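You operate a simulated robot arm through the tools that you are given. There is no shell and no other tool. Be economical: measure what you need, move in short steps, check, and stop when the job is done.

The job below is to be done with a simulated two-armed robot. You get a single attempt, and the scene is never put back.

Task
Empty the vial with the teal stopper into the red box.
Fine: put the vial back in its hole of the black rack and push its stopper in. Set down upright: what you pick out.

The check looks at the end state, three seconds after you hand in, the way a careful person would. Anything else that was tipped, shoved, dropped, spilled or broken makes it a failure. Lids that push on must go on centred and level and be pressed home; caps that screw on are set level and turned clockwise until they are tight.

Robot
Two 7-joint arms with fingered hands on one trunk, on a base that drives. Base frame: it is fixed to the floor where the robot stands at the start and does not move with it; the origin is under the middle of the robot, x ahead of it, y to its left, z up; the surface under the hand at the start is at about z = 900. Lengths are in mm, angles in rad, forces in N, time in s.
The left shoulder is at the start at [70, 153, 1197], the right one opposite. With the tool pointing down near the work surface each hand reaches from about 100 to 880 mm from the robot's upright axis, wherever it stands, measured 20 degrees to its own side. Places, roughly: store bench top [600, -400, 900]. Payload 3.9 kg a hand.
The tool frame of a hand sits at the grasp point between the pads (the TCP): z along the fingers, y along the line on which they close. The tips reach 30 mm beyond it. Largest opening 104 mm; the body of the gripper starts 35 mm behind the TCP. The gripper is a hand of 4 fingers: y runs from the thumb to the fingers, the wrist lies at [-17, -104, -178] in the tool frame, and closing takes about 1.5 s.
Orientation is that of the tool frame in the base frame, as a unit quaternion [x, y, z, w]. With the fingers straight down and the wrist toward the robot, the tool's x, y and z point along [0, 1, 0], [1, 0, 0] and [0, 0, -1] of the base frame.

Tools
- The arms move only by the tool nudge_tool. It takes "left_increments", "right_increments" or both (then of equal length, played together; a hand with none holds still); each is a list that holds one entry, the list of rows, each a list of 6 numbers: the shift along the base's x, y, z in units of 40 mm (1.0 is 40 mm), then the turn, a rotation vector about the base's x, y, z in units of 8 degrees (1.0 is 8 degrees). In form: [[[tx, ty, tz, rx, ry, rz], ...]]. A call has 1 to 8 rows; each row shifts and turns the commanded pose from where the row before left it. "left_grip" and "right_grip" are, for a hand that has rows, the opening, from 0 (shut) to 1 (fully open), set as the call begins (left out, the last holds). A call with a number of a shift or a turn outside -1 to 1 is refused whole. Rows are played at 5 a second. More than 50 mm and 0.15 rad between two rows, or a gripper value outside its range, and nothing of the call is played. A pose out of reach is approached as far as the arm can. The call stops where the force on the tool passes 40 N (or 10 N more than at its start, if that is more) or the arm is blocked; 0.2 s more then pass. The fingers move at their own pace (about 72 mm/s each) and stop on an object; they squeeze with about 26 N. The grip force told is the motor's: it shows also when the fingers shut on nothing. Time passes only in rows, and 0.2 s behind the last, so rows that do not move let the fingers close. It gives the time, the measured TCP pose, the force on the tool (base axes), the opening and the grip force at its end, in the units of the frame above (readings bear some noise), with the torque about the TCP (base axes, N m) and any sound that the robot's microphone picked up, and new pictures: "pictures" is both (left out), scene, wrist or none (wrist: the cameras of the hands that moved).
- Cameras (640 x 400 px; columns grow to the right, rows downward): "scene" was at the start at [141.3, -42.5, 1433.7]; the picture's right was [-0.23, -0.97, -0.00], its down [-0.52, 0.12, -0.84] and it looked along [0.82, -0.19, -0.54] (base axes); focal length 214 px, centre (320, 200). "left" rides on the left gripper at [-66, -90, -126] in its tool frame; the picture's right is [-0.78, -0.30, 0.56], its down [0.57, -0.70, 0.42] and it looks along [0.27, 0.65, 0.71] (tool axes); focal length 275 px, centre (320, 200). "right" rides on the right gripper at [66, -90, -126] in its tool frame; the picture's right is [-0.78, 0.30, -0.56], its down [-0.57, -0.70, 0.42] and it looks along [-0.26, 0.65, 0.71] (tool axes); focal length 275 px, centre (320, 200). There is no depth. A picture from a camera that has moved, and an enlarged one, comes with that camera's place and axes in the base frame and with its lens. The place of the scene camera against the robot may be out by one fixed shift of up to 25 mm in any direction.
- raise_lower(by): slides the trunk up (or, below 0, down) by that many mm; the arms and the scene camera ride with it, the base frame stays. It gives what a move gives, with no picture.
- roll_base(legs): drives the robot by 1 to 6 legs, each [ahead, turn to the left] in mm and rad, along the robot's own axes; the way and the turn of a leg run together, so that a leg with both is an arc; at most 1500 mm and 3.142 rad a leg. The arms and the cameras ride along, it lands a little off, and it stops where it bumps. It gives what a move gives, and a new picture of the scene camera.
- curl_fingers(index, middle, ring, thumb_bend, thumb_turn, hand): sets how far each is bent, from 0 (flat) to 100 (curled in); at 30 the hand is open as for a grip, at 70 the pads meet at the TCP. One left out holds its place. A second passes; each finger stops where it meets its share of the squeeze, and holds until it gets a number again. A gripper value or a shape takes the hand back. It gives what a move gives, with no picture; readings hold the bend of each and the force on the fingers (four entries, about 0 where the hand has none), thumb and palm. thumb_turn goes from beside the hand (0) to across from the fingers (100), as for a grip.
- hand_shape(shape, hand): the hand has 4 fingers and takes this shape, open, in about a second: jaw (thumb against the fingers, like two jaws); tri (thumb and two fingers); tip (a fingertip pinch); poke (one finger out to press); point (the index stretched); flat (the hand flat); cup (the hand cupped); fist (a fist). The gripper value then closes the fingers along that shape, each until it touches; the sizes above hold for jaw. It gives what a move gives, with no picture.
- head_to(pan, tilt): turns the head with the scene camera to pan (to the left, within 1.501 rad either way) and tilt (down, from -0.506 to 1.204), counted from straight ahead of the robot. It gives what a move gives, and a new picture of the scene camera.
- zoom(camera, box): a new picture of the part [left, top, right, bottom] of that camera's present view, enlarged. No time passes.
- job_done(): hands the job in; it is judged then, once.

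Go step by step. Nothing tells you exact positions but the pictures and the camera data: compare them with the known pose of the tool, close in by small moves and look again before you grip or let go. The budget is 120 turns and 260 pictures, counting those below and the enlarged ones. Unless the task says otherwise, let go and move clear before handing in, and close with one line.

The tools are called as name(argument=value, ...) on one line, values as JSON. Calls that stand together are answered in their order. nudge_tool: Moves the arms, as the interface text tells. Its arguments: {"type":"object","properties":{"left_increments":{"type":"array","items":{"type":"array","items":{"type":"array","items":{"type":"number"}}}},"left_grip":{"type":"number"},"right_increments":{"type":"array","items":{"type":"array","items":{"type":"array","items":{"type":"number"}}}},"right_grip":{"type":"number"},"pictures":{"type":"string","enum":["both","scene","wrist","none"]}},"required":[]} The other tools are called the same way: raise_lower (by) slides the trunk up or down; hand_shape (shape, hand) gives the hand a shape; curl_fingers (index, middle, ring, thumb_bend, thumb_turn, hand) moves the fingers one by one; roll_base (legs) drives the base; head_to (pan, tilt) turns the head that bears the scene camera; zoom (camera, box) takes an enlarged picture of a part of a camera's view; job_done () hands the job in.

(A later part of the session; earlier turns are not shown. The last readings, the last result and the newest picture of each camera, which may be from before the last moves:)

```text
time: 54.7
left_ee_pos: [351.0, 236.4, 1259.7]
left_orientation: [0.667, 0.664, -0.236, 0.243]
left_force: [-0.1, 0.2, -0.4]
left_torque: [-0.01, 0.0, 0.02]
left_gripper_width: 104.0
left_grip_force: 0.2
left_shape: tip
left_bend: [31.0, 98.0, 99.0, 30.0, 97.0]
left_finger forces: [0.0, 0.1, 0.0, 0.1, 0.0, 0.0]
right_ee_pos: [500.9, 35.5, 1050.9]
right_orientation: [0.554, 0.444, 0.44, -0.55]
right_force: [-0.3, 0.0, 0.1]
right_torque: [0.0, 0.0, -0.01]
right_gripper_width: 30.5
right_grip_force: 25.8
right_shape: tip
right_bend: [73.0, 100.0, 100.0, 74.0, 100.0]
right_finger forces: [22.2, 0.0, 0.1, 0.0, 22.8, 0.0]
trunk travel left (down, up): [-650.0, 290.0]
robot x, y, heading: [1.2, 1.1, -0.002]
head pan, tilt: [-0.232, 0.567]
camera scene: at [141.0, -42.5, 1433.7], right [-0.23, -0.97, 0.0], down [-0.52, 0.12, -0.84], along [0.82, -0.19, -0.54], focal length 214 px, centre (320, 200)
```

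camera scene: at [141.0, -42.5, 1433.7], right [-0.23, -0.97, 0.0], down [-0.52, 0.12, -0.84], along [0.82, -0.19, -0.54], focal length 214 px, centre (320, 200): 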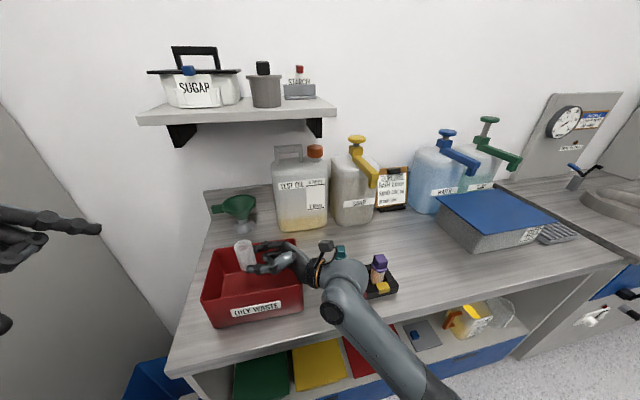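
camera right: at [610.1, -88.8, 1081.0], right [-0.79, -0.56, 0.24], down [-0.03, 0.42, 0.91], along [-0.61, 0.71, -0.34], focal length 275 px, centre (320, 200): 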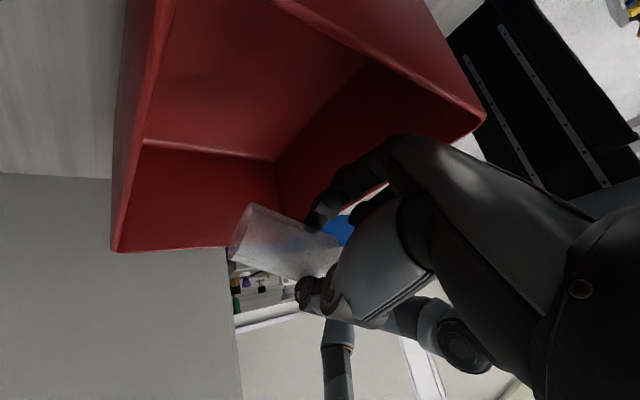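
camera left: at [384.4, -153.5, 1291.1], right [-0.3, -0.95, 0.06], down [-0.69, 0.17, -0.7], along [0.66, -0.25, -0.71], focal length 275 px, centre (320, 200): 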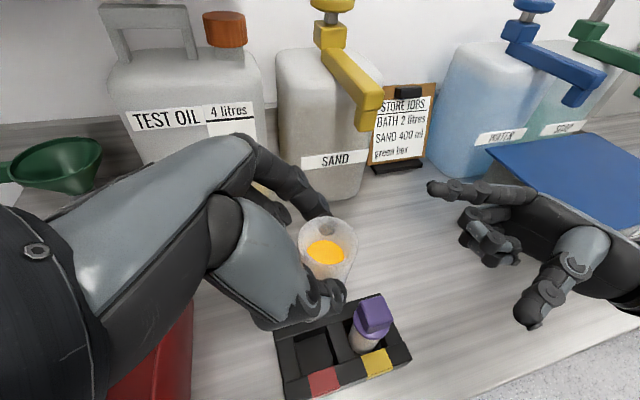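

The hand is low over the box wall, so I'll raise it first while finishing the upright rotation, then go back to the handoff position.

nudge_tool(right_increments=[[[0, 0, 0.7, 0, 0, 0], [0, 0, 0.7, 0, -0.8, 0], [-0.2, -0.3, 0.3, 0, -0.77, 0], [-0.2, -0.9, 0, 0, 0, 0], [-0.1, -0.9, 0, 0, 0, 0], [-0.1, -0.9, 0, 0, 0, 0], [0, -0.9, 0, 0, 0, 0], [0, -0.9, 0, 0, 0, 0]]], pictures="both")

zoom(camera="right", box=[180, 160, 400, 320])

```text
time: 56.5
left_ee_pos: [352.0, 235.9, 1258.5]
left_orientation: [0.667, 0.664, -0.235, 0.243]
left_force: [-0.6, 0.1, 0.2]
left_torque: [-0.03, 0.03, 0.01]
left_gripper_width: 103.6
left_grip_force: 0.1
left_shape: tip
left_bend: [31.0, 98.0, 99.0, 30.0, 97.0]
left_finger forces: [0.1, 0.1, 0.1, 0.0, 0.1, 0.0]
right_ee_pos: [477.2, -157.4, 1117.8]
right_orientation: [0.503, 0.501, 0.498, -0.499]
right_force: [-0.6, -0.2, -0.4]
right_torque: [-0.01, -0.02, -0.04]
right_gripper_width: 30.5
right_grip_force: 26.2
right_shape: tip
right_bend: [73.0, 100.0, 100.0, 74.0, 100.0]
right_finger forces: [22.1, 0.0, 0.0, 0.0, 22.7, 0.0]
trunk travel left (down, up): [-650.0, 290.0]
robot x, y, heading: [-0.9, -1.1, -0.005]
head pan, tilt: [-0.232, 0.567]
camera scene: at [140.9, -43.4, 1433.7], right [-0.23, -0.97, 0.0], down [-0.52, 0.12, -0.84], along [0.82, -0.19, -0.54], focal length 214 px, centre (320, 200)
camera right: at [386.4, -282.9, 1186.4], right [0.29, -0.56, -0.77], down [-0.7, 0.42, -0.57], along [0.65, 0.71, -0.27], focal length 275 px, centre (320, 200)
```

scene: 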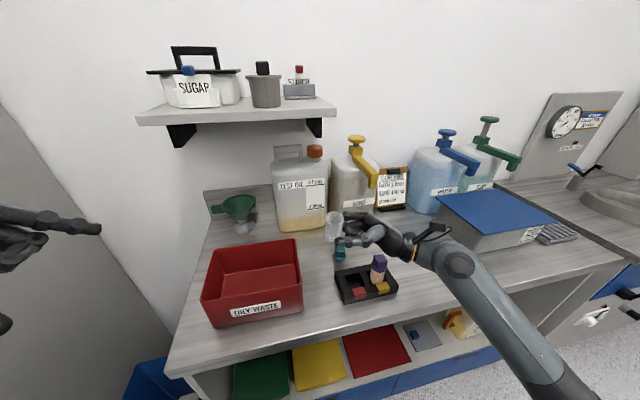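
right: 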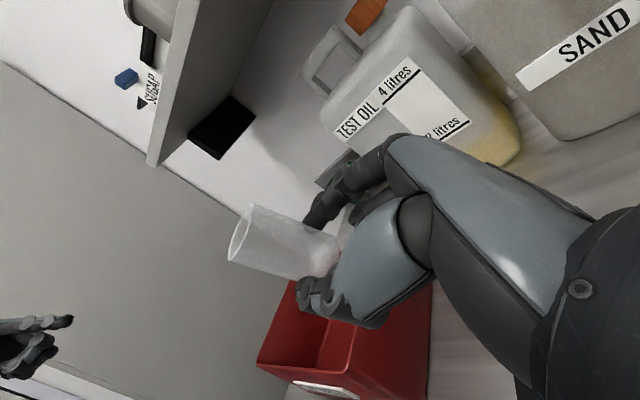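

```text
2.50 times, centred on (290, 240) of right
camera zoom: at [386.4, -282.9, 1186.4], right [0.29, -0.56, -0.77], down [-0.7, 0.42, -0.57], along [0.65, 0.71, -0.27], focal length 688 px, centre (395, 100)
```

zoom: 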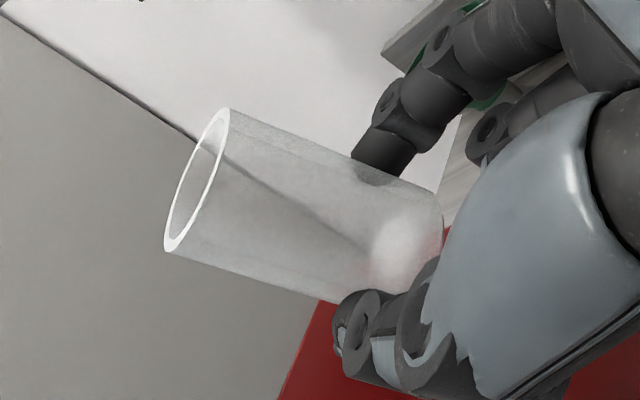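

The vial is empty and upright. Now the reverse handoff: right back to the handoff pose, left to its pre-grasp.

nudge_tool(left_increments=[[[0.39, -1, 0.03, 0, 0, 0], [0.39, -1, 0.03, 0, 0, 0], [0.39, -1, 0.03, 0, 0, 0], [0.39, -1, 0.03, 0, 0, 0], [0.39, -1, 0.03, 0, 0, 0], [0.39, -1, 0.03, 0, 0, 0], [0.39, -1, 0.03, 0, 0, 0], [0.39, -1, 0.03, 0, 0, 0]]], right_increments=[[[0, -0.54, -0.1, 0, 0, 0], [0, -0.54, -0.1, 0, 0, 0], [0, -0.54, -0.1, 0, 0, 0], [0, 0, 0, 0, 0, 0], [0, 0, 0, 0, 0, 0], [0, 0, 0, 0, 0, 0], [0, 0, 0, 0, 0, 0], [0, 0, 0, 0, 0, 0]]], pictures="both")

```text
time: 58.3
left_ee_pos: [474.3, -85.1, 1271.5]
left_orientation: [0.667, 0.664, -0.235, 0.243]
left_force: [0.6, 0.2, 0.0]
left_torque: [0.01, 0.0, 0.0]
left_gripper_width: 103.8
left_grip_force: 0.1
left_shape: tip
left_bend: [31.0, 98.0, 99.0, 30.0, 97.0]
left_finger forces: [0.0, 0.0, 0.1, 0.1, 0.1, 0.0]
right_ee_pos: [478.6, -223.5, 1106.4]
right_orientation: [0.503, 0.499, 0.498, -0.5]
right_force: [-0.2, 0.6, 0.3]
right_torque: [-0.01, -0.01, -0.01]
right_gripper_width: 30.2
right_grip_force: 26.1
right_shape: tip
right_bend: [73.0, 100.0, 100.0, 74.0, 100.0]
right_finger forces: [22.2, 0.1, 0.1, 0.0, 22.7, 0.0]
trunk travel left (down, up): [-650.0, 290.0]
robot x, y, heading: [0.4, 2.4, -0.002]
head pan, tilt: [-0.232, 0.567]
camera scene: at [142.2, -45.6, 1433.5], right [-0.23, -0.97, 0.0], down [-0.52, 0.13, -0.84], along [0.82, -0.19, -0.54], focal length 214 px, centre (320, 200)
camera right: at [388.9, -348.2, 1174.0], right [0.29, -0.56, -0.77], down [-0.7, 0.42, -0.57], along [0.65, 0.71, -0.27], focal length 275 px, centre (320, 200)
camera left: at [383.4, -56.9, 1409.3], right [-0.3, -0.95, 0.06], down [-0.69, 0.17, -0.7], along [0.66, -0.25, -0.71], focal length 275 px, centre (320, 200)
```

scene: 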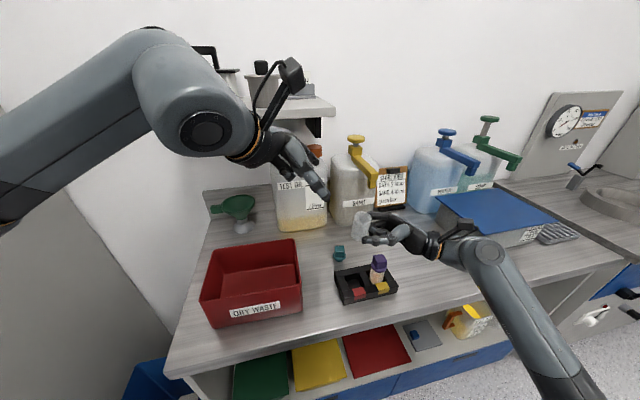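
right: 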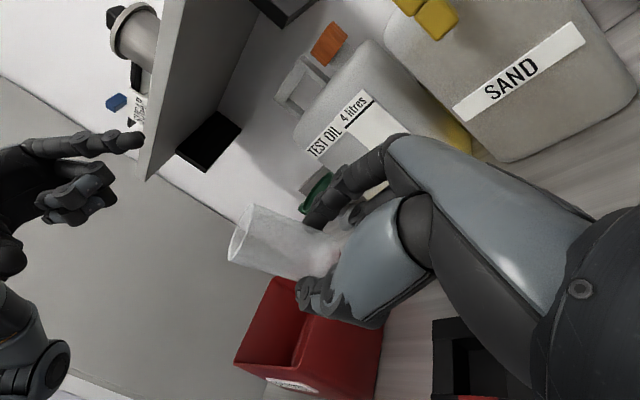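
left: 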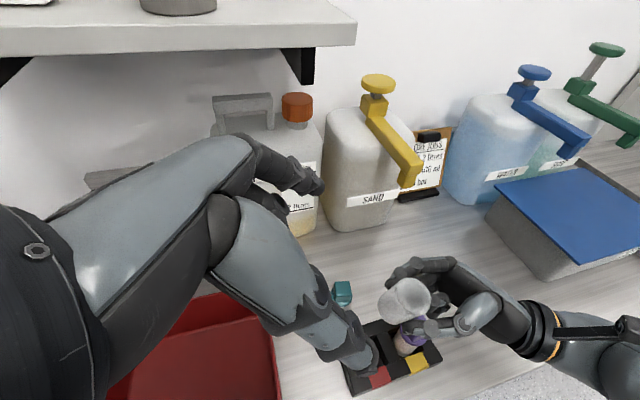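

nudge_tool(left_increments=[[[0.015, -0.6, -0.7, 0, 0, 0], [0.015, -0.6, -0.7, 0, 0, 0], [0.015, -0.6, -0.7, 0, 0, 0], [0.01, -0.4, -0.48, 0, 0, 0], [0, -0.27, -0.33, 0, 0, 0]]], pictures="wrist")

zoom(camera="right", box=[160, 130, 420, 350])

zoom(camera="left", box=[220, 150, 480, 350])

```text
time: 59.5
left_ee_pos: [477.5, -181.7, 1153.3]
left_orientation: [0.667, 0.664, -0.235, 0.244]
left_force: [-0.6, 0.8, -0.7]
left_torque: [-0.03, 0.0, -0.02]
left_gripper_width: 103.6
left_grip_force: 0.0
left_shape: tip
left_bend: [31.0, 98.0, 99.0, 30.0, 97.0]
left_finger forces: [0.0, 0.1, 0.0, 0.0, 0.0, 0.1]
right_ee_pos: [478.6, -220.7, 1105.5]
right_orientation: [0.504, 0.5, 0.497, -0.499]
right_force: [0.2, 0.1, -0.1]
right_torque: [0.01, -0.03, 0.01]
right_gripper_width: 30.3
right_grip_force: 25.7
right_shape: tip
right_bend: [73.0, 100.0, 100.0, 74.0, 100.0]
right_finger forces: [22.1, 0.0, 0.1, 0.1, 22.6, 0.1]
trunk travel left (down, up): [-650.0, 290.0]
robot x, y, heading: [-1.1, -2.4, 0.002]
head pan, tilt: [-0.232, 0.567]
camera left: at [384.6, -153.4, 1291.5], right [-0.3, -0.95, 0.06], down [-0.69, 0.17, -0.7], along [0.66, -0.25, -0.71], focal length 275 px, centre (320, 200)
```

left: 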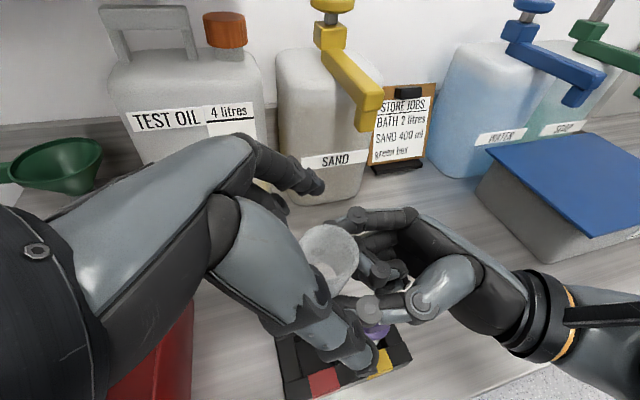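

```text
1.82 times, centred on (290, 240) of right
camera zoom: at [388.3, -346.1, 1175.0], right [0.29, -0.56, -0.77], down [-0.7, 0.42, -0.57], along [0.65, 0.71, -0.27], focal length 500 px, centre (374, 127)
```

zoom: 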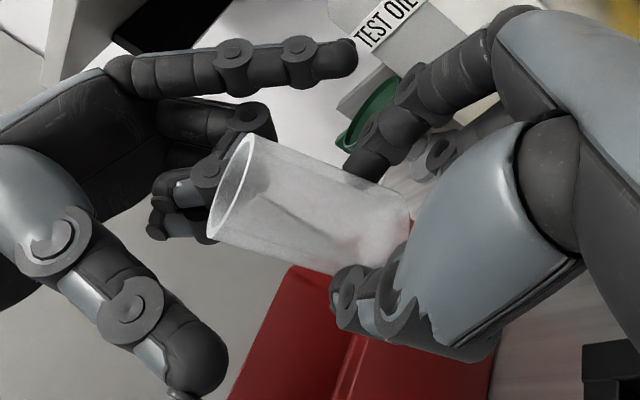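

```text
2.00 times, centred on (350, 250) of left
camera zoom: at [384.6, -153.4, 1291.5], right [-0.3, -0.95, 0.06], down [-0.69, 0.17, -0.7], along [0.66, -0.25, -0.71], focal length 551 px, centre (260, 100)
```

zoom: 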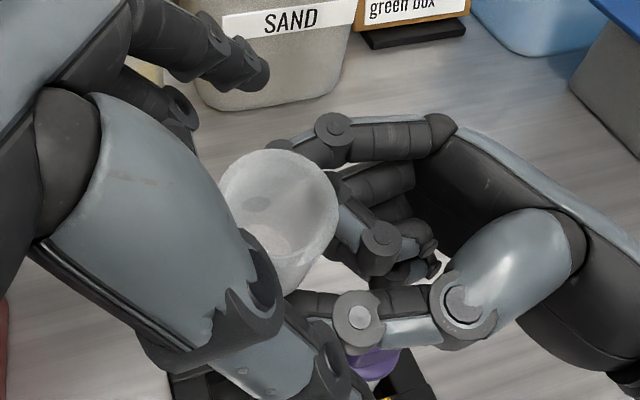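

Same geometry as at the first handoff. I'll close the left, then release the right and back it off.

nudge_tool(left_increments=[[[0, 0, 0, 0, 0, 0], [0, 0, 0, 0, 0, 0], [0, 0, 0, 0, 0, 0], [0, 0, 0, 0, 0, 0], [0, 0, 0, 0, 0, 0], [0, 0, 0, 0, 0, 0], [0, 0, 0, 0, 0, 0], [0, 0, 0, 0, 0, 0]]], left_grip=0, pictures="none")

zoom(camera="right", box=[160, 130, 420, 350])

```text
time: 61.3
left_ee_pos: [477.8, -180.8, 1151.4]
left_orientation: [0.667, 0.664, -0.236, 0.243]
left_force: [-0.5, -0.7, 0.9]
left_torque: [-0.06, 0.03, 0.03]
left_gripper_width: 31.6
left_grip_force: 26.4
left_shape: tip
left_bend: [73.0, 100.0, 100.0, 72.0, 100.0]
left_finger forces: [22.3, 0.0, 0.1, 0.0, 23.3, 0.0]
right_ee_pos: [477.9, -220.7, 1107.2]
right_orientation: [0.503, 0.501, 0.497, -0.499]
right_force: [-0.3, 1.1, -0.1]
right_torque: [-0.02, 0.02, -0.06]
right_gripper_width: 30.3
right_grip_force: 26.0
right_shape: tip
right_bend: [73.0, 100.0, 100.0, 74.0, 100.0]
right_finger forces: [22.4, 0.1, 0.1, 0.0, 22.2, 0.1]
trunk travel left (down, up): [-650.0, 290.0]
robot x, y, heading: [-0.7, 3.3, -0.002]
head pan, tilt: [-0.232, 0.567]
```

```text
1.82 times, centred on (290, 240) of right
camera zoom: at [388.2, -345.7, 1175.1], right [0.29, -0.56, -0.77], down [-0.7, 0.42, -0.57], along [0.65, 0.71, -0.27], focal length 500 px, centre (374, 127)
```

zoom: 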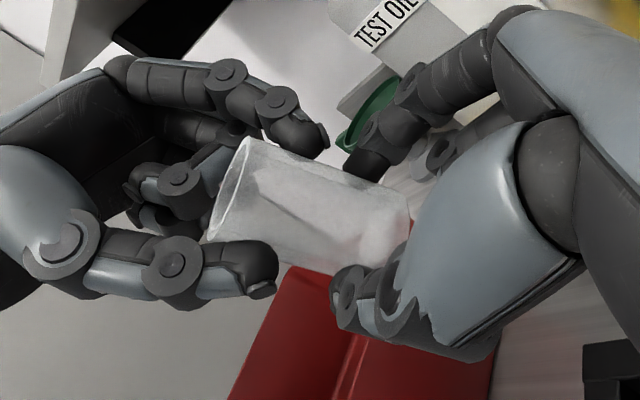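

nudge_tool(right_increments=[[[0, 0, 0, 0, 0, 0], [0, 0, 0, 0, 0, 0], [0, 0, 0, 0, 0, 0], [0, 0, 0, 0, 0, 0], [0, 0, 0, 0, 0, 0], [0, -0.5, 0, 0, 0, 0], [0, -0.9, 0, 0, 0, 0], [0, -0.9, 0, 0, 0, 0]]], right_grip=1, pictures="both")

zoom(camera="right", box=[160, 130, 420, 350])

```text
time: 63.1
left_ee_pos: [476.6, -182.9, 1151.7]
left_orientation: [0.667, 0.664, -0.236, 0.243]
left_force: [0.1, 0.7, -1.0]
left_torque: [-0.01, 0.04, 0.01]
left_gripper_width: 31.4
left_grip_force: 25.9
left_shape: tip
left_bend: [73.0, 100.0, 100.0, 72.0, 100.0]
left_finger forces: [23.0, 0.0, 0.0, 0.0, 23.2, 0.0]
right_ee_pos: [475.8, -312.1, 1107.1]
right_orientation: [0.502, 0.501, 0.498, -0.499]
right_force: [-0.5, -0.9, 0.0]
right_torque: [-0.02, 0.0, 0.04]
right_gripper_width: 103.7
right_grip_force: 0.1
right_shape: tip
right_bend: [31.0, 98.0, 99.0, 30.0, 97.0]
right_finger forces: [0.1, 0.0, 0.1, 0.1, 0.1, 0.1]
trunk travel left (down, up): [-650.0, 290.0]
robot x, y, heading: [2.2, -0.2, -0.003]
head pan, tilt: [-0.232, 0.567]
camera scene: at [141.3, -43.6, 1433.6], right [-0.23, -0.97, 0.0], down [-0.52, 0.12, -0.84], along [0.82, -0.19, -0.54], focal length 214 px, centre (320, 200)
camera right: at [386.0, -437.5, 1175.0], right [0.29, -0.56, -0.77], down [-0.7, 0.42, -0.57], along [0.65, 0.71, -0.27], focal length 275 px, centre (320, 200)
```

scene: 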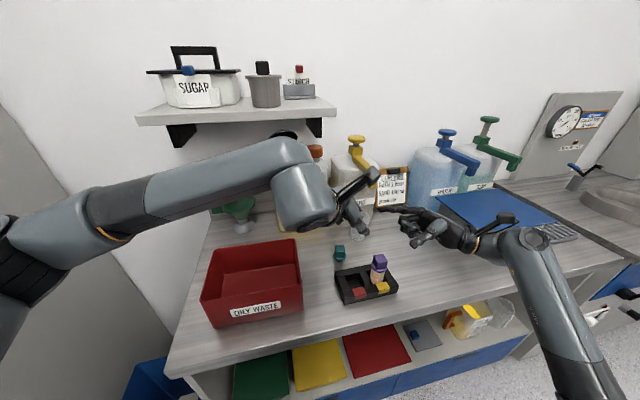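
right: 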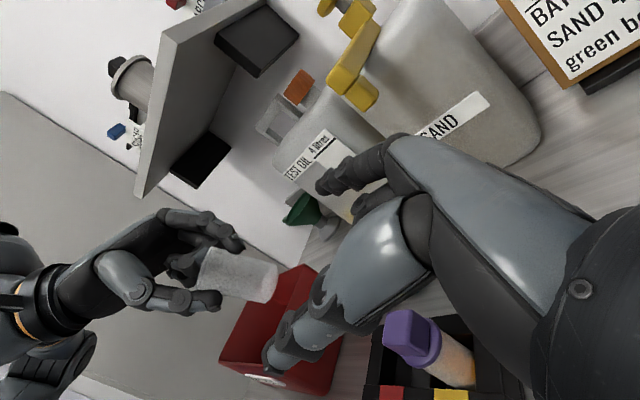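

```text
1.82 times, centred on (290, 240) of right
camera zoom: at [386.0, -437.5, 1175.0], right [0.29, -0.56, -0.77], down [-0.7, 0.42, -0.57], along [0.65, 0.71, -0.27], focal length 500 px, centre (374, 127)
```

zoom: 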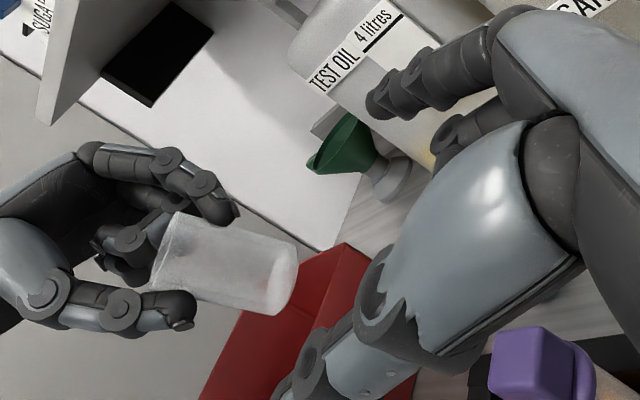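

The vial may be slightly tilted in the left grip, so I'll check from the other views.

zoom(camera="scene", box=[310, 180, 410, 260])

zoom(camera="left", box=[220, 150, 480, 350])

```text
5.00 times, centred on (360, 220) of scene
camera zoom: at [141.3, -43.6, 1433.6], right [-0.23, -0.97, 0.0], down [-0.52, 0.12, -0.84], along [0.82, -0.19, -0.54], focal length 1072 px, centre (120, 100)
```

zoom: 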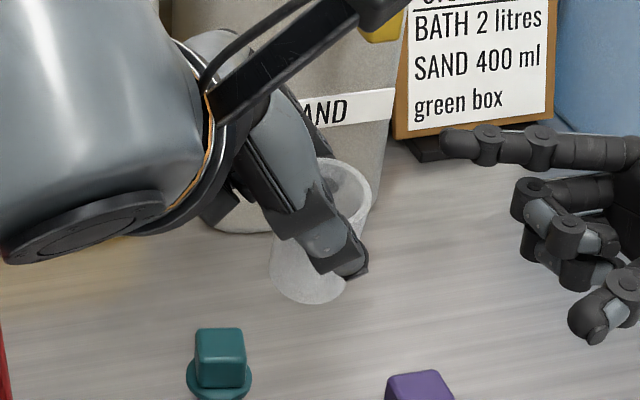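

```text
2.00 times, centred on (350, 250) of left
camera zoom: at [384.7, -153.6, 1291.6], right [-0.3, -0.95, 0.06], down [-0.69, 0.17, -0.7], along [0.66, -0.25, -0.71], focal length 551 px, centre (260, 100)
```

zoom: 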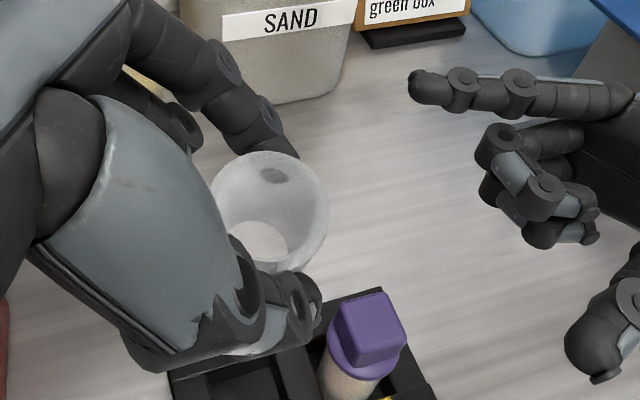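

zoom(camera="right", box=[200, 200, 320, 320])

zoom(camera="left", box=[300, 200, 400, 290])

```text
3.33 times, centred on (260, 260) of right
camera zoom: at [386.0, -437.5, 1175.0], right [0.29, -0.56, -0.77], down [-0.7, 0.42, -0.57], along [0.65, 0.71, -0.27], focal length 918 px, centre (520, 0)
```

zoom: 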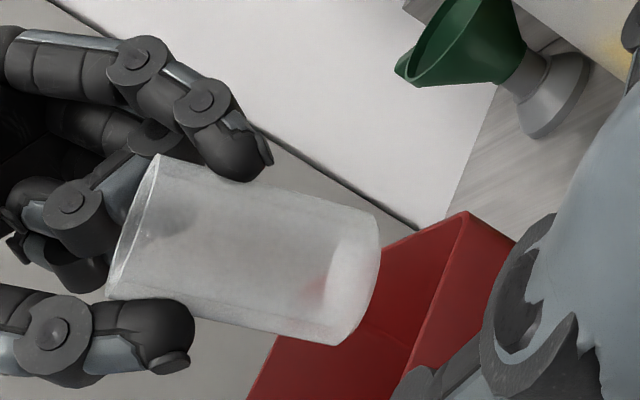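

```text
4.44 times, centred on (350, 245) of left
camera zoom: at [384.7, -153.6, 1291.6], right [-0.3, -0.95, 0.06], down [-0.69, 0.17, -0.7], along [0.66, -0.25, -0.71], focal length 1224 px, centre (187, 0)
```

zoom: 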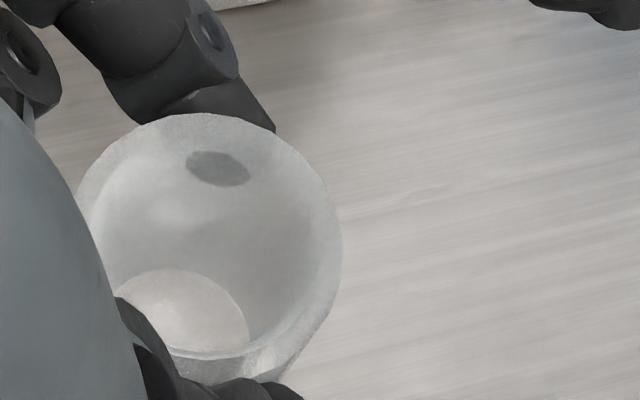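

The vial leans about 15° toward the robot in this grip. I'll correct by rotating the left hand about y, and move the right hand back while keeping the view.

nudge_tool(left_increments=[[[0, 0, 0, 0.15, 0.5, 0], [0, 0, 0, 0.15, 0.5, 0], [0, 0, 0, 0.15, 0.5, 0], [0, 0, 0, 0.15, 0.5, 0]]], right_increments=[[[0, -0.6, 0, 0, 0, 0], [0, -0.6, 0, 0, 0, 0], [0, -0.6, 0, 0, 0, 0], [0, -0.4, 0, 0, 0, 0]]], pictures="none")

zoom(camera="right", box=[160, 200, 280, 320])

zoom(camera="left", box=[280, 200, 440, 350])

zoom(camera="scene", box=[310, 180, 410, 310])

```text
time: 64.1
left_ee_pos: [476.8, -182.0, 1152.5]
left_orientation: [0.637, 0.701, -0.298, 0.119]
left_force: [-0.2, 0.0, -0.5]
left_torque: [-0.02, 0.01, 0.0]
left_gripper_width: 31.1
left_grip_force: 26.3
left_shape: tip
left_bend: [73.0, 100.0, 100.0, 72.0, 100.0]
left_finger forces: [22.7, 0.1, 0.0, 0.1, 23.1, 0.0]
right_ee_pos: [477.8, -401.9, 1104.9]
right_orientation: [0.503, 0.501, 0.497, -0.5]
right_force: [0.3, -0.7, 0.3]
right_torque: [-0.02, -0.01, 0.01]
right_gripper_width: 103.9
right_grip_force: 0.1
right_shape: tip
right_bend: [31.0, 98.0, 99.0, 30.0, 97.0]
right_finger forces: [0.0, 0.0, 0.0, 0.0, 0.0, 0.0]
trunk travel left (down, up): [-650.0, 290.0]
robot x, y, heading: [1.3, 1.7, -0.002]
head pan, tilt: [-0.232, 0.567]
```

```text
3.33 times, centred on (220, 260) of right
camera zoom: at [388.1, -526.4, 1174.1], right [0.29, -0.56, -0.77], down [-0.7, 0.42, -0.57], along [0.65, 0.71, -0.27], focal length 918 px, centre (653, 0)
```

zoom: 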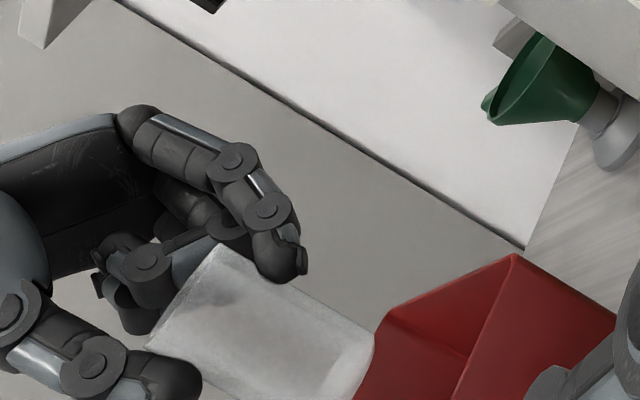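

```text
2.67 times, centred on (360, 275) of left
camera zoom: at [426.1, -166.1, 1313.5], right [-0.28, -0.96, 0.06], down [-0.86, 0.22, -0.46], along [0.43, -0.18, -0.88], focal length 734 px, centre (213, 0)
```

zoom: 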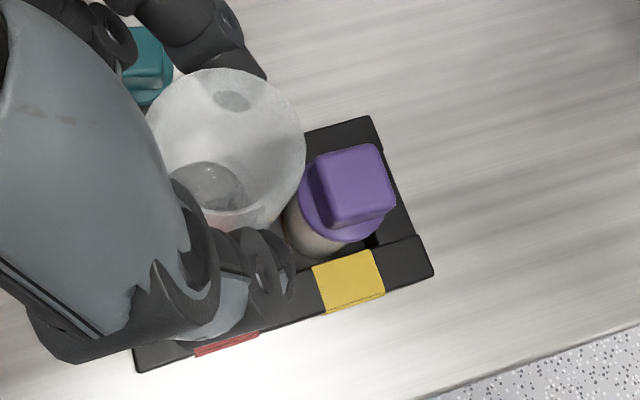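

```text
3.08 times, centred on (360, 245) of scene
camera zoom: at [141.7, -43.7, 1433.6], right [-0.23, -0.97, 0.0], down [-0.52, 0.12, -0.84], along [0.82, -0.19, -0.54], focal length 660 px, centre (197, 62)
```

zoom: 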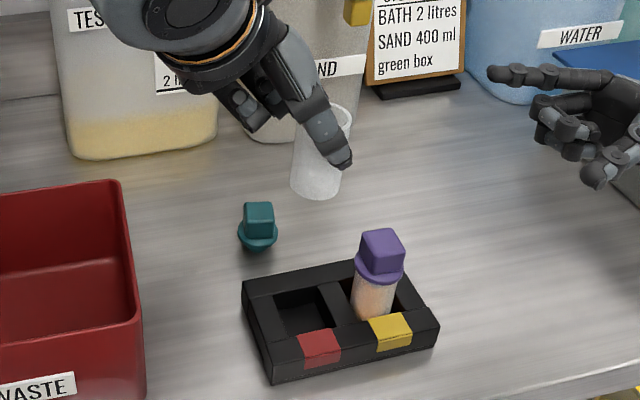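

nudge_tool(left_increments=[[[0.05, 0, -0.4, -0.15, 0, 0], [0.05, 0, -0.8, -0.15, 0, 0], [0.05, 0, -0.8, -0.15, 0, 0], [0, 0, -0.7, -0.1, 0, 0], [0, 0, -0.6, 0, 0, 0], [0, 0, -0.3, 0, 0, 0]]], pictures="wrist")

zoom(camera="right", box=[180, 240, 360, 390])

zoom(camera="scene", box=[310, 210, 410, 310])

zoom(camera="left", box=[260, 180, 440, 350])

```text
time: 65.5
left_ee_pos: [481.5, -178.8, 1010.8]
left_orientation: [0.632, 0.688, -0.325, 0.145]
left_force: [0.6, 0.2, 0.1]
left_torque: [-0.02, 0.02, -0.03]
left_gripper_width: 30.8
left_grip_force: 26.5
left_shape: tip
left_bend: [73.0, 100.0, 100.0, 72.0, 100.0]
left_finger forces: [22.4, 0.0, 0.0, 0.0, 23.0, 0.1]
right_ee_pos: [478.3, -399.2, 1105.8]
right_orientation: [0.503, 0.501, 0.497, -0.499]
right_force: [0.2, -0.6, 0.5]
right_torque: [-0.01, 0.01, -0.01]
right_gripper_width: 103.7
right_grip_force: 0.0
right_shape: tip
right_bend: [31.0, 98.0, 99.0, 30.0, 97.0]
right_finger forces: [0.0, 0.0, 0.0, 0.0, 0.1, 0.0]
trunk travel left (down, up): [-650.0, 290.0]
robot x, y, heading: [-0.7, -1.3, -0.002]
head pan, tilt: [-0.232, 0.567]
camera left: at [431.1, -152.0, 1168.6], right [-0.28, -0.95, 0.14], down [-0.86, 0.18, -0.48], along [0.43, -0.25, -0.87], focal length 275 px, centre (320, 200)
```

left: 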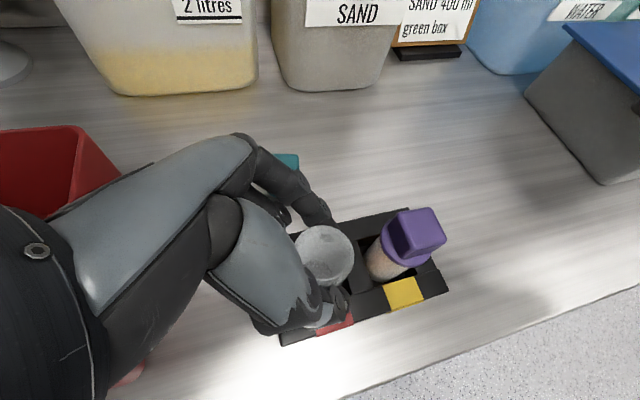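

```text
2.67 times, centred on (270, 315) of right
camera zoom: at [387.8, -525.4, 1174.5], right [0.29, -0.56, -0.77], down [-0.7, 0.42, -0.57], along [0.65, 0.71, -0.27], focal length 734 px, centre (453, -107)
```

zoom: 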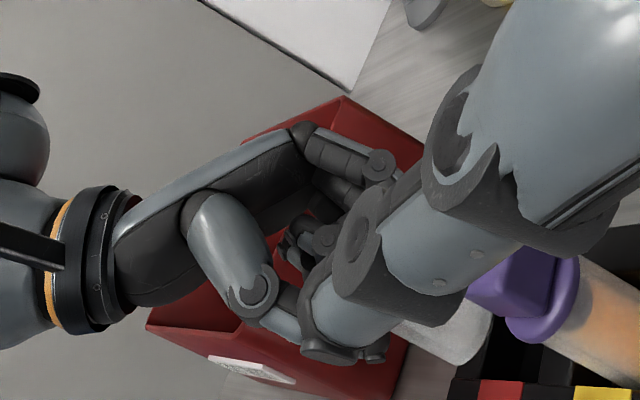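

```text
4.00 times, centred on (360, 260) of scene
camera zoom: at [141.3, -42.7, 1433.7], right [-0.23, -0.97, 0.0], down [-0.52, 0.12, -0.84], along [0.82, -0.19, -0.54], focal length 858 px, centre (160, -40)
```

zoom: 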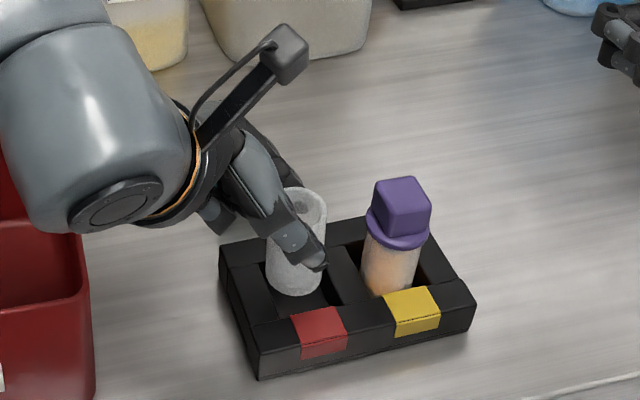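

```text
2.35 times, centred on (350, 265) of left
camera zoom: at [431.1, -152.0, 1168.6], right [-0.28, -0.95, 0.14], down [-0.86, 0.18, -0.48], along [0.43, -0.25, -0.87], focal length 648 px, centre (249, 47)
```

zoom: 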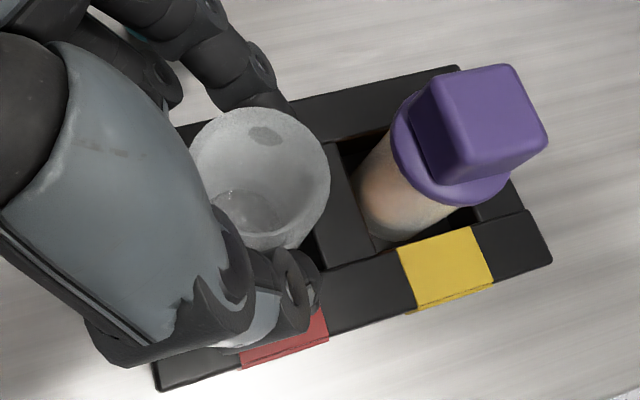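

The vial is nearly upright above the hole, about 6 mm off in +y and 4 mm in -x. I'll correct and lower it in.

nudge_tool(left_increments=[[[0.1, -0.15, 0, 0, 0, 0], [0, 0, -0.2, 0, 0, 0], [0, 0, -0.2, 0, 0, 0], [0, 0, -0.2, 0, 0, 0], [0, 0, -0.15, 0, 0, 0]]], pictures="wrist")

zoom(camera="scene", box=[310, 210, 410, 310])

zoom(camera="left", box=[260, 180, 440, 350])

```text
time: 66.7
left_ee_pos: [485.3, -188.0, 979.0]
left_orientation: [0.632, 0.689, -0.325, 0.145]
left_force: [-0.1, 0.6, 0.1]
left_torque: [-0.01, 0.01, 0.0]
left_gripper_width: 31.1
left_grip_force: 25.5
left_shape: tip
left_bend: [73.0, 100.0, 100.0, 72.0, 100.0]
left_finger forces: [22.5, 0.1, 0.0, 0.1, 23.0, 0.0]
right_ee_pos: [477.9, -399.8, 1106.6]
right_orientation: [0.504, 0.501, 0.497, -0.499]
right_force: [0.5, -0.4, 0.2]
right_torque: [-0.03, 0.03, -0.01]
right_gripper_width: 103.6
right_grip_force: 0.0
right_shape: tip
right_bend: [31.0, 98.0, 99.0, 30.0, 97.0]
right_finger forces: [0.0, 0.0, 0.0, 0.1, 0.1, 0.0]
trunk travel left (down, up): [-650.0, 290.0]
robot x, y, heading: [0.7, -0.5, 0.0]
head pan, tilt: [-0.232, 0.567]
camera left: at [435.2, -159.3, 1137.4], right [-0.28, -0.95, 0.14], down [-0.86, 0.18, -0.48], along [0.43, -0.25, -0.87], focal length 275 px, centre (320, 200)
```

left: 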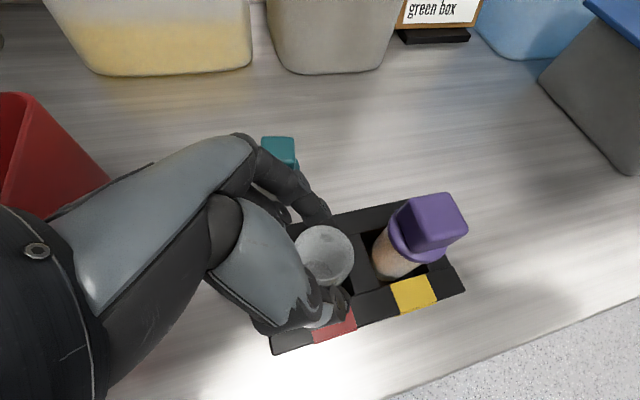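

```text
4.00 times, centred on (360, 260) of scene
camera zoom: at [141.2, -42.6, 1433.7], right [-0.23, -0.97, 0.0], down [-0.52, 0.12, -0.84], along [0.82, -0.19, -0.54], focal length 858 px, centre (160, -40)
```

zoom: 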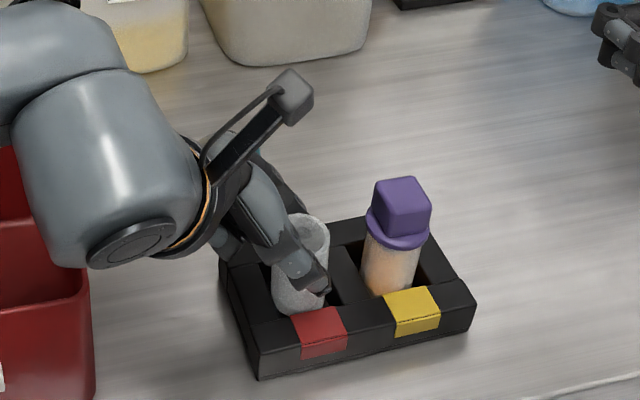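

```text
2.35 times, centred on (350, 265) of left
camera zoom: at [435.2, -159.3, 1137.4], right [-0.28, -0.95, 0.14], down [-0.86, 0.18, -0.48], along [0.43, -0.25, -0.87], focal length 648 px, centre (249, 47)
```

zoom: 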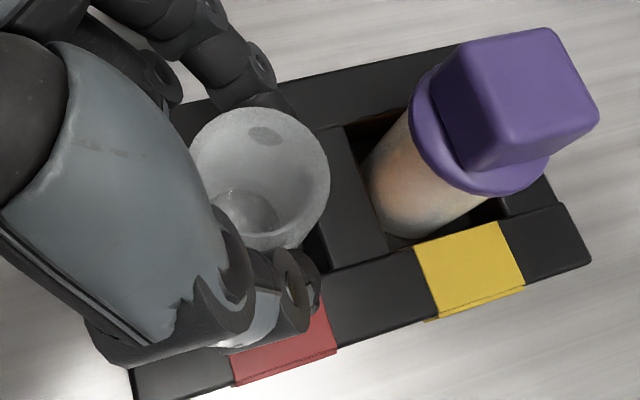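

nudge_tool(left_increments=[[[0, 0, -0.1, 0, 0, 0], [0, 0, -0.1, 0, 0, 0]]], pictures="none")

zoom(camera="scene", box=[330, 230, 410, 310])

```text
time: 67.3
left_ee_pos: [486.9, -187.6, 970.0]
left_orientation: [0.632, 0.688, -0.325, 0.146]
left_force: [0.0, -1.6, -0.2]
left_torque: [-0.05, -0.02, 0.0]
left_gripper_width: 31.1
left_grip_force: 26.1
left_shape: tip
left_bend: [73.0, 100.0, 100.0, 72.0, 100.0]
left_finger forces: [22.6, 0.0, 0.0, 0.0, 23.0, 0.1]
right_ee_pos: [478.2, -400.5, 1105.1]
right_orientation: [0.502, 0.501, 0.497, -0.5]
right_force: [-0.8, 0.3, 0.0]
right_torque: [0.01, 0.02, 0.02]
right_gripper_width: 103.7
right_grip_force: 0.0
right_shape: tip
right_bend: [31.0, 98.0, 99.0, 30.0, 97.0]
right_finger forces: [0.0, 0.0, 0.0, 0.0, 0.1, 0.1]
trunk travel left (down, up): [-650.0, 290.0]
robot x, y, heading: [-2.8, -0.8, 0.001]
head pan, tilt: [-0.232, 0.567]
```

```text
5.00 times, centred on (370, 270) of scene
camera zoom: at [141.2, -42.9, 1433.7], right [-0.23, -0.97, 0.0], down [-0.52, 0.12, -0.84], along [0.82, -0.19, -0.54], focal length 1072 px, centre (70, -150)
```

zoom: 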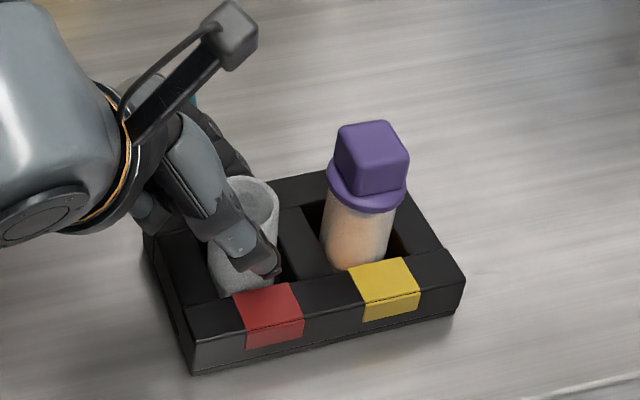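

nudge_tool(left_increments=[[[0, 0, -0.08, 0, 0, 0], [0, 0, -0.08, 0, 0, 0]]], pictures="none")

nudge_tool(left_increments=[[[0, 0, -0.06, 0, 0, 0], [0, 0, -0.06, 0, 0, 0]]], pictures="none")

zoom(camera="scene", box=[330, 230, 410, 310])

```text
time: 67.9
left_ee_pos: [487.2, -188.7, 965.1]
left_orientation: [0.632, 0.688, -0.325, 0.145]
left_force: [-0.1, -2.8, 3.2]
left_torque: [-0.09, 0.0, 0.02]
left_gripper_width: 31.3
left_grip_force: 25.5
left_shape: tip
left_bend: [73.0, 100.0, 100.0, 72.0, 100.0]
left_finger forces: [23.9, 0.1, 0.1, 0.1, 23.6, 0.1]
right_ee_pos: [477.0, -400.2, 1106.7]
right_orientation: [0.503, 0.501, 0.498, -0.499]
right_force: [-0.9, -0.6, 0.0]
right_torque: [-0.03, 0.0, 0.0]
right_gripper_width: 103.7
right_grip_force: 0.0
right_shape: tip
right_bend: [31.0, 98.0, 99.0, 30.0, 97.0]
right_finger forces: [0.0, 0.0, 0.1, 0.0, 0.1, 0.1]
trunk travel left (down, up): [-650.0, 290.0]
robot x, y, heading: [3.9, -1.2, -0.004]
head pan, tilt: [-0.232, 0.567]
```

```text
time: 68.5
left_ee_pos: [486.5, -188.7, 965.3]
left_orientation: [0.632, 0.687, -0.326, 0.148]
left_force: [2.1, -0.8, 20.1]
left_torque: [-0.32, -0.01, -0.05]
left_gripper_width: 31.7
left_grip_force: 26.5
left_shape: tip
left_bend: [73.0, 100.0, 100.0, 72.0, 100.0]
left_finger forces: [28.6, 0.1, 0.0, 0.0, 25.6, 0.0]
right_ee_pos: [476.1, -399.5, 1107.2]
right_orientation: [0.503, 0.501, 0.498, -0.498]
right_force: [-0.1, 0.7, -0.2]
right_torque: [0.0, 0.0, -0.02]
right_gripper_width: 103.8
right_grip_force: 0.0
right_shape: tip
right_bend: [31.0, 98.0, 99.0, 30.0, 97.0]
right_finger forces: [0.0, 0.0, 0.0, 0.0, 0.1, 0.1]
trunk travel left (down, up): [-650.0, 290.0]
robot x, y, heading: [0.8, -1.0, 0.001]
head pan, tilt: [-0.232, 0.567]
```

```text
5.00 times, centred on (370, 270) of scene
camera zoom: at [139.1, -42.0, 1434.2], right [-0.23, -0.97, 0.0], down [-0.52, 0.12, -0.84], along [0.82, -0.19, -0.54], focal length 1072 px, centre (70, -150)
```

zoom: 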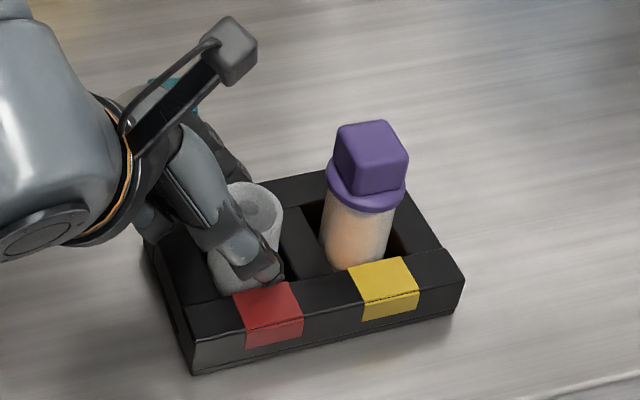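

Contact at the original grip height, so it's on the hole floor. I'll relax slightly and release.

nudge_tool(left_increments=[[[0, 0, 0.08, 0, 0, 0], [0, 0, 0, 0, 0, 0]]], pictures="none")

nudge_tool(left_increments=[[[0, 0, 0, 0, 0, 0], [0, 0, 0, 0, 0, 0], [0, 0, 0, 0, 0, 0], [0, 0, 0, 0, 0, 0], [0, 0, 0, 0, 0, 0]]], left_grip=1, pictures="none")

zoom(camera="scene", box=[330, 230, 410, 310])

zoom(camera="left", box=[260, 160, 440, 370])

```text
time: 69.1
left_ee_pos: [484.4, -187.6, 963.2]
left_orientation: [0.632, 0.688, -0.325, 0.146]
left_force: [2.6, -5.1, 14.5]
left_torque: [-0.31, -0.07, 0.03]
left_gripper_width: 31.7
left_grip_force: 26.2
left_shape: tip
left_bend: [73.0, 100.0, 100.0, 72.0, 100.0]
left_finger forces: [29.5, 0.0, 0.0, 0.0, 25.3, 0.1]
right_ee_pos: [476.9, -401.1, 1106.5]
right_orientation: [0.503, 0.5, 0.497, -0.499]
right_force: [0.1, 0.8, 0.7]
right_torque: [-0.01, 0.0, -0.02]
right_gripper_width: 104.0
right_grip_force: 0.0
right_shape: tip
right_bend: [31.0, 98.0, 99.0, 30.0, 97.0]
right_finger forces: [0.0, 0.0, 0.1, 0.0, 0.1, 0.0]
trunk travel left (down, up): [-650.0, 290.0]
robot x, y, heading: [0.4, -1.8, 0.0]
head pan, tilt: [-0.232, 0.567]
```

```text
time: 70.3
left_ee_pos: [486.9, -187.7, 964.0]
left_orientation: [0.631, 0.689, -0.325, 0.144]
left_force: [-0.4, 0.9, 0.1]
left_torque: [0.0, -0.02, -0.01]
left_gripper_width: 103.4
left_grip_force: 0.1
left_shape: tip
left_bend: [31.0, 98.0, 99.0, 30.0, 97.0]
left_finger forces: [0.1, 0.1, 0.1, 0.0, 0.0, 0.0]
right_ee_pos: [478.3, -400.3, 1105.6]
right_orientation: [0.503, 0.5, 0.497, -0.5]
right_force: [-0.8, 0.4, 0.4]
right_torque: [0.01, 0.02, 0.01]
right_gripper_width: 103.8
right_grip_force: 0.0
right_shape: tip
right_bend: [31.0, 98.0, 99.0, 30.0, 97.0]
right_finger forces: [0.1, 0.0, 0.0, 0.0, 0.0, 0.0]
trunk travel left (down, up): [-650.0, 290.0]
robot x, y, heading: [1.5, 2.6, -0.003]
head pan, tilt: [-0.232, 0.567]
```

```text
5.00 times, centred on (370, 270) of scene
camera zoom: at [141.5, -43.1, 1433.6], right [-0.23, -0.97, 0.0], down [-0.52, 0.12, -0.84], along [0.82, -0.19, -0.54], focal length 1072 px, centre (70, -150)
```

zoom: 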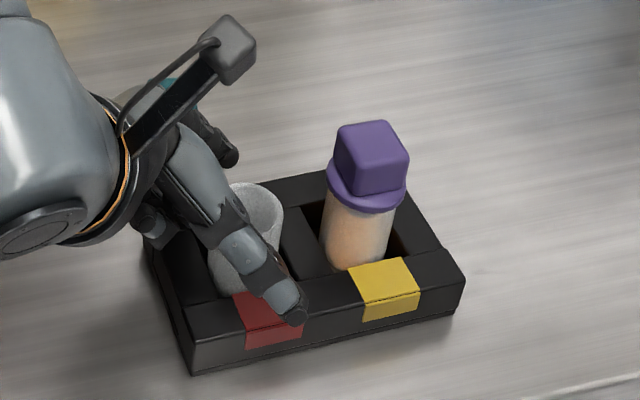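

```text
1.90 times, centred on (350, 265) of left
camera zoom: at [436.2, -159.0, 1121.7], right [-0.28, -0.95, 0.14], down [-0.86, 0.18, -0.48], along [0.43, -0.25, -0.87], focal length 524 px, centre (263, 76)
```

zoom: 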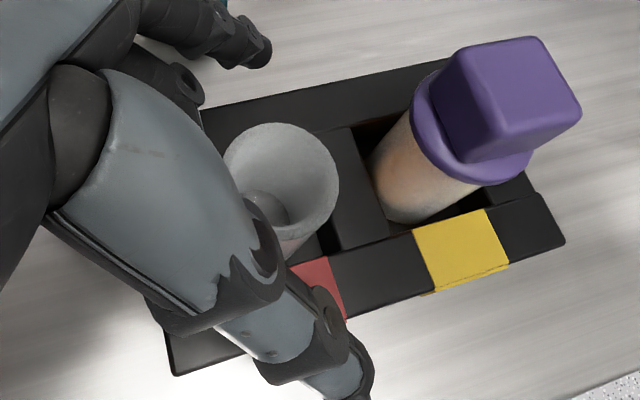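

nudge_tool(left_increments=[[[0.05, 0.35, 0.45, 0, 0, 0], [0.05, 0.6, 0.75, 0, 0, 0], [0.05, 0.6, 0.75, 0, 0, 0], [0, 0.5, 0.8, 0, 0, 0]]], pictures="wrist")

zoom(camera="scene", box=[320, 210, 410, 310])

zoom(camera="right", box=[260, 280, 440, 400])

```text
time: 71.3
left_ee_pos: [495.6, -104.4, 1074.6]
left_orientation: [0.632, 0.688, -0.325, 0.145]
left_force: [0.0, 0.0, 0.0]
left_torque: [0.01, -0.02, -0.06]
left_gripper_width: 103.7
left_grip_force: 0.0
left_shape: tip
left_bend: [31.0, 98.0, 99.0, 30.0, 97.0]
left_finger forces: [0.0, 0.1, 0.0, 0.0, 0.0, 0.1]
right_ee_pos: [478.5, -399.5, 1107.5]
right_orientation: [0.502, 0.501, 0.497, -0.499]
right_force: [-0.1, -0.7, 0.3]
right_torque: [-0.01, -0.02, 0.0]
right_gripper_width: 103.8
right_grip_force: 0.0
right_shape: tip
right_bend: [31.0, 98.0, 99.0, 30.0, 97.0]
right_finger forces: [0.1, 0.1, 0.1, 0.2, 0.0, 0.1]
trunk travel left (down, up): [-650.0, 290.0]
robot x, y, heading: [0.7, -0.9, 0.001]
head pan, tilt: [-0.232, 0.567]
camera left: at [444.1, -75.6, 1232.9], right [-0.28, -0.95, 0.14], down [-0.86, 0.18, -0.48], along [0.43, -0.25, -0.87], focal length 275 px, centre (320, 200)
```

left: 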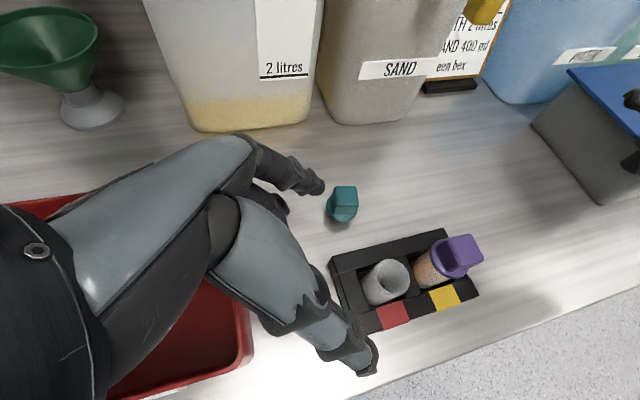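

```text
4.00 times, centred on (365, 260) of scene
camera zoom: at [140.4, -41.8, 1433.7], right [-0.23, -0.97, 0.0], down [-0.52, 0.12, -0.84], along [0.82, -0.19, -0.54], focal length 858 px, centre (140, -40)
```

zoom: 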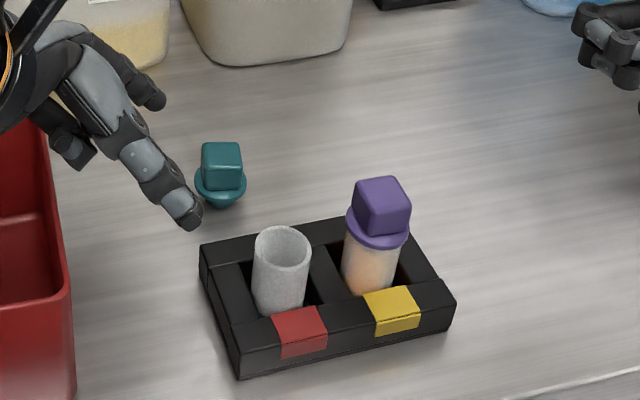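

```text
3.33 times, centred on (350, 340) of right
camera zoom: at [387.1, -524.6, 1175.1], right [0.29, -0.56, -0.77], down [-0.7, 0.42, -0.57], along [0.65, 0.71, -0.27], focal length 918 px, centre (220, -267)
```

zoom: 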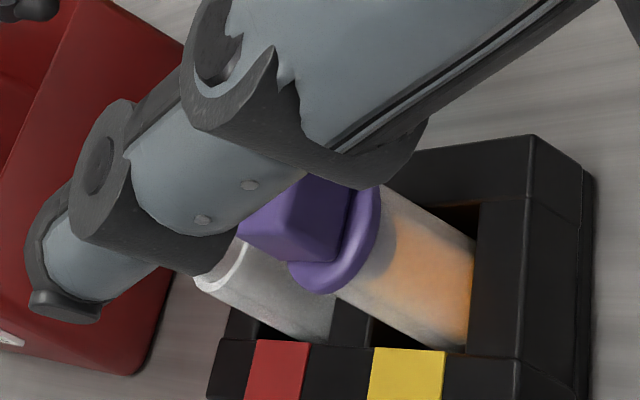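

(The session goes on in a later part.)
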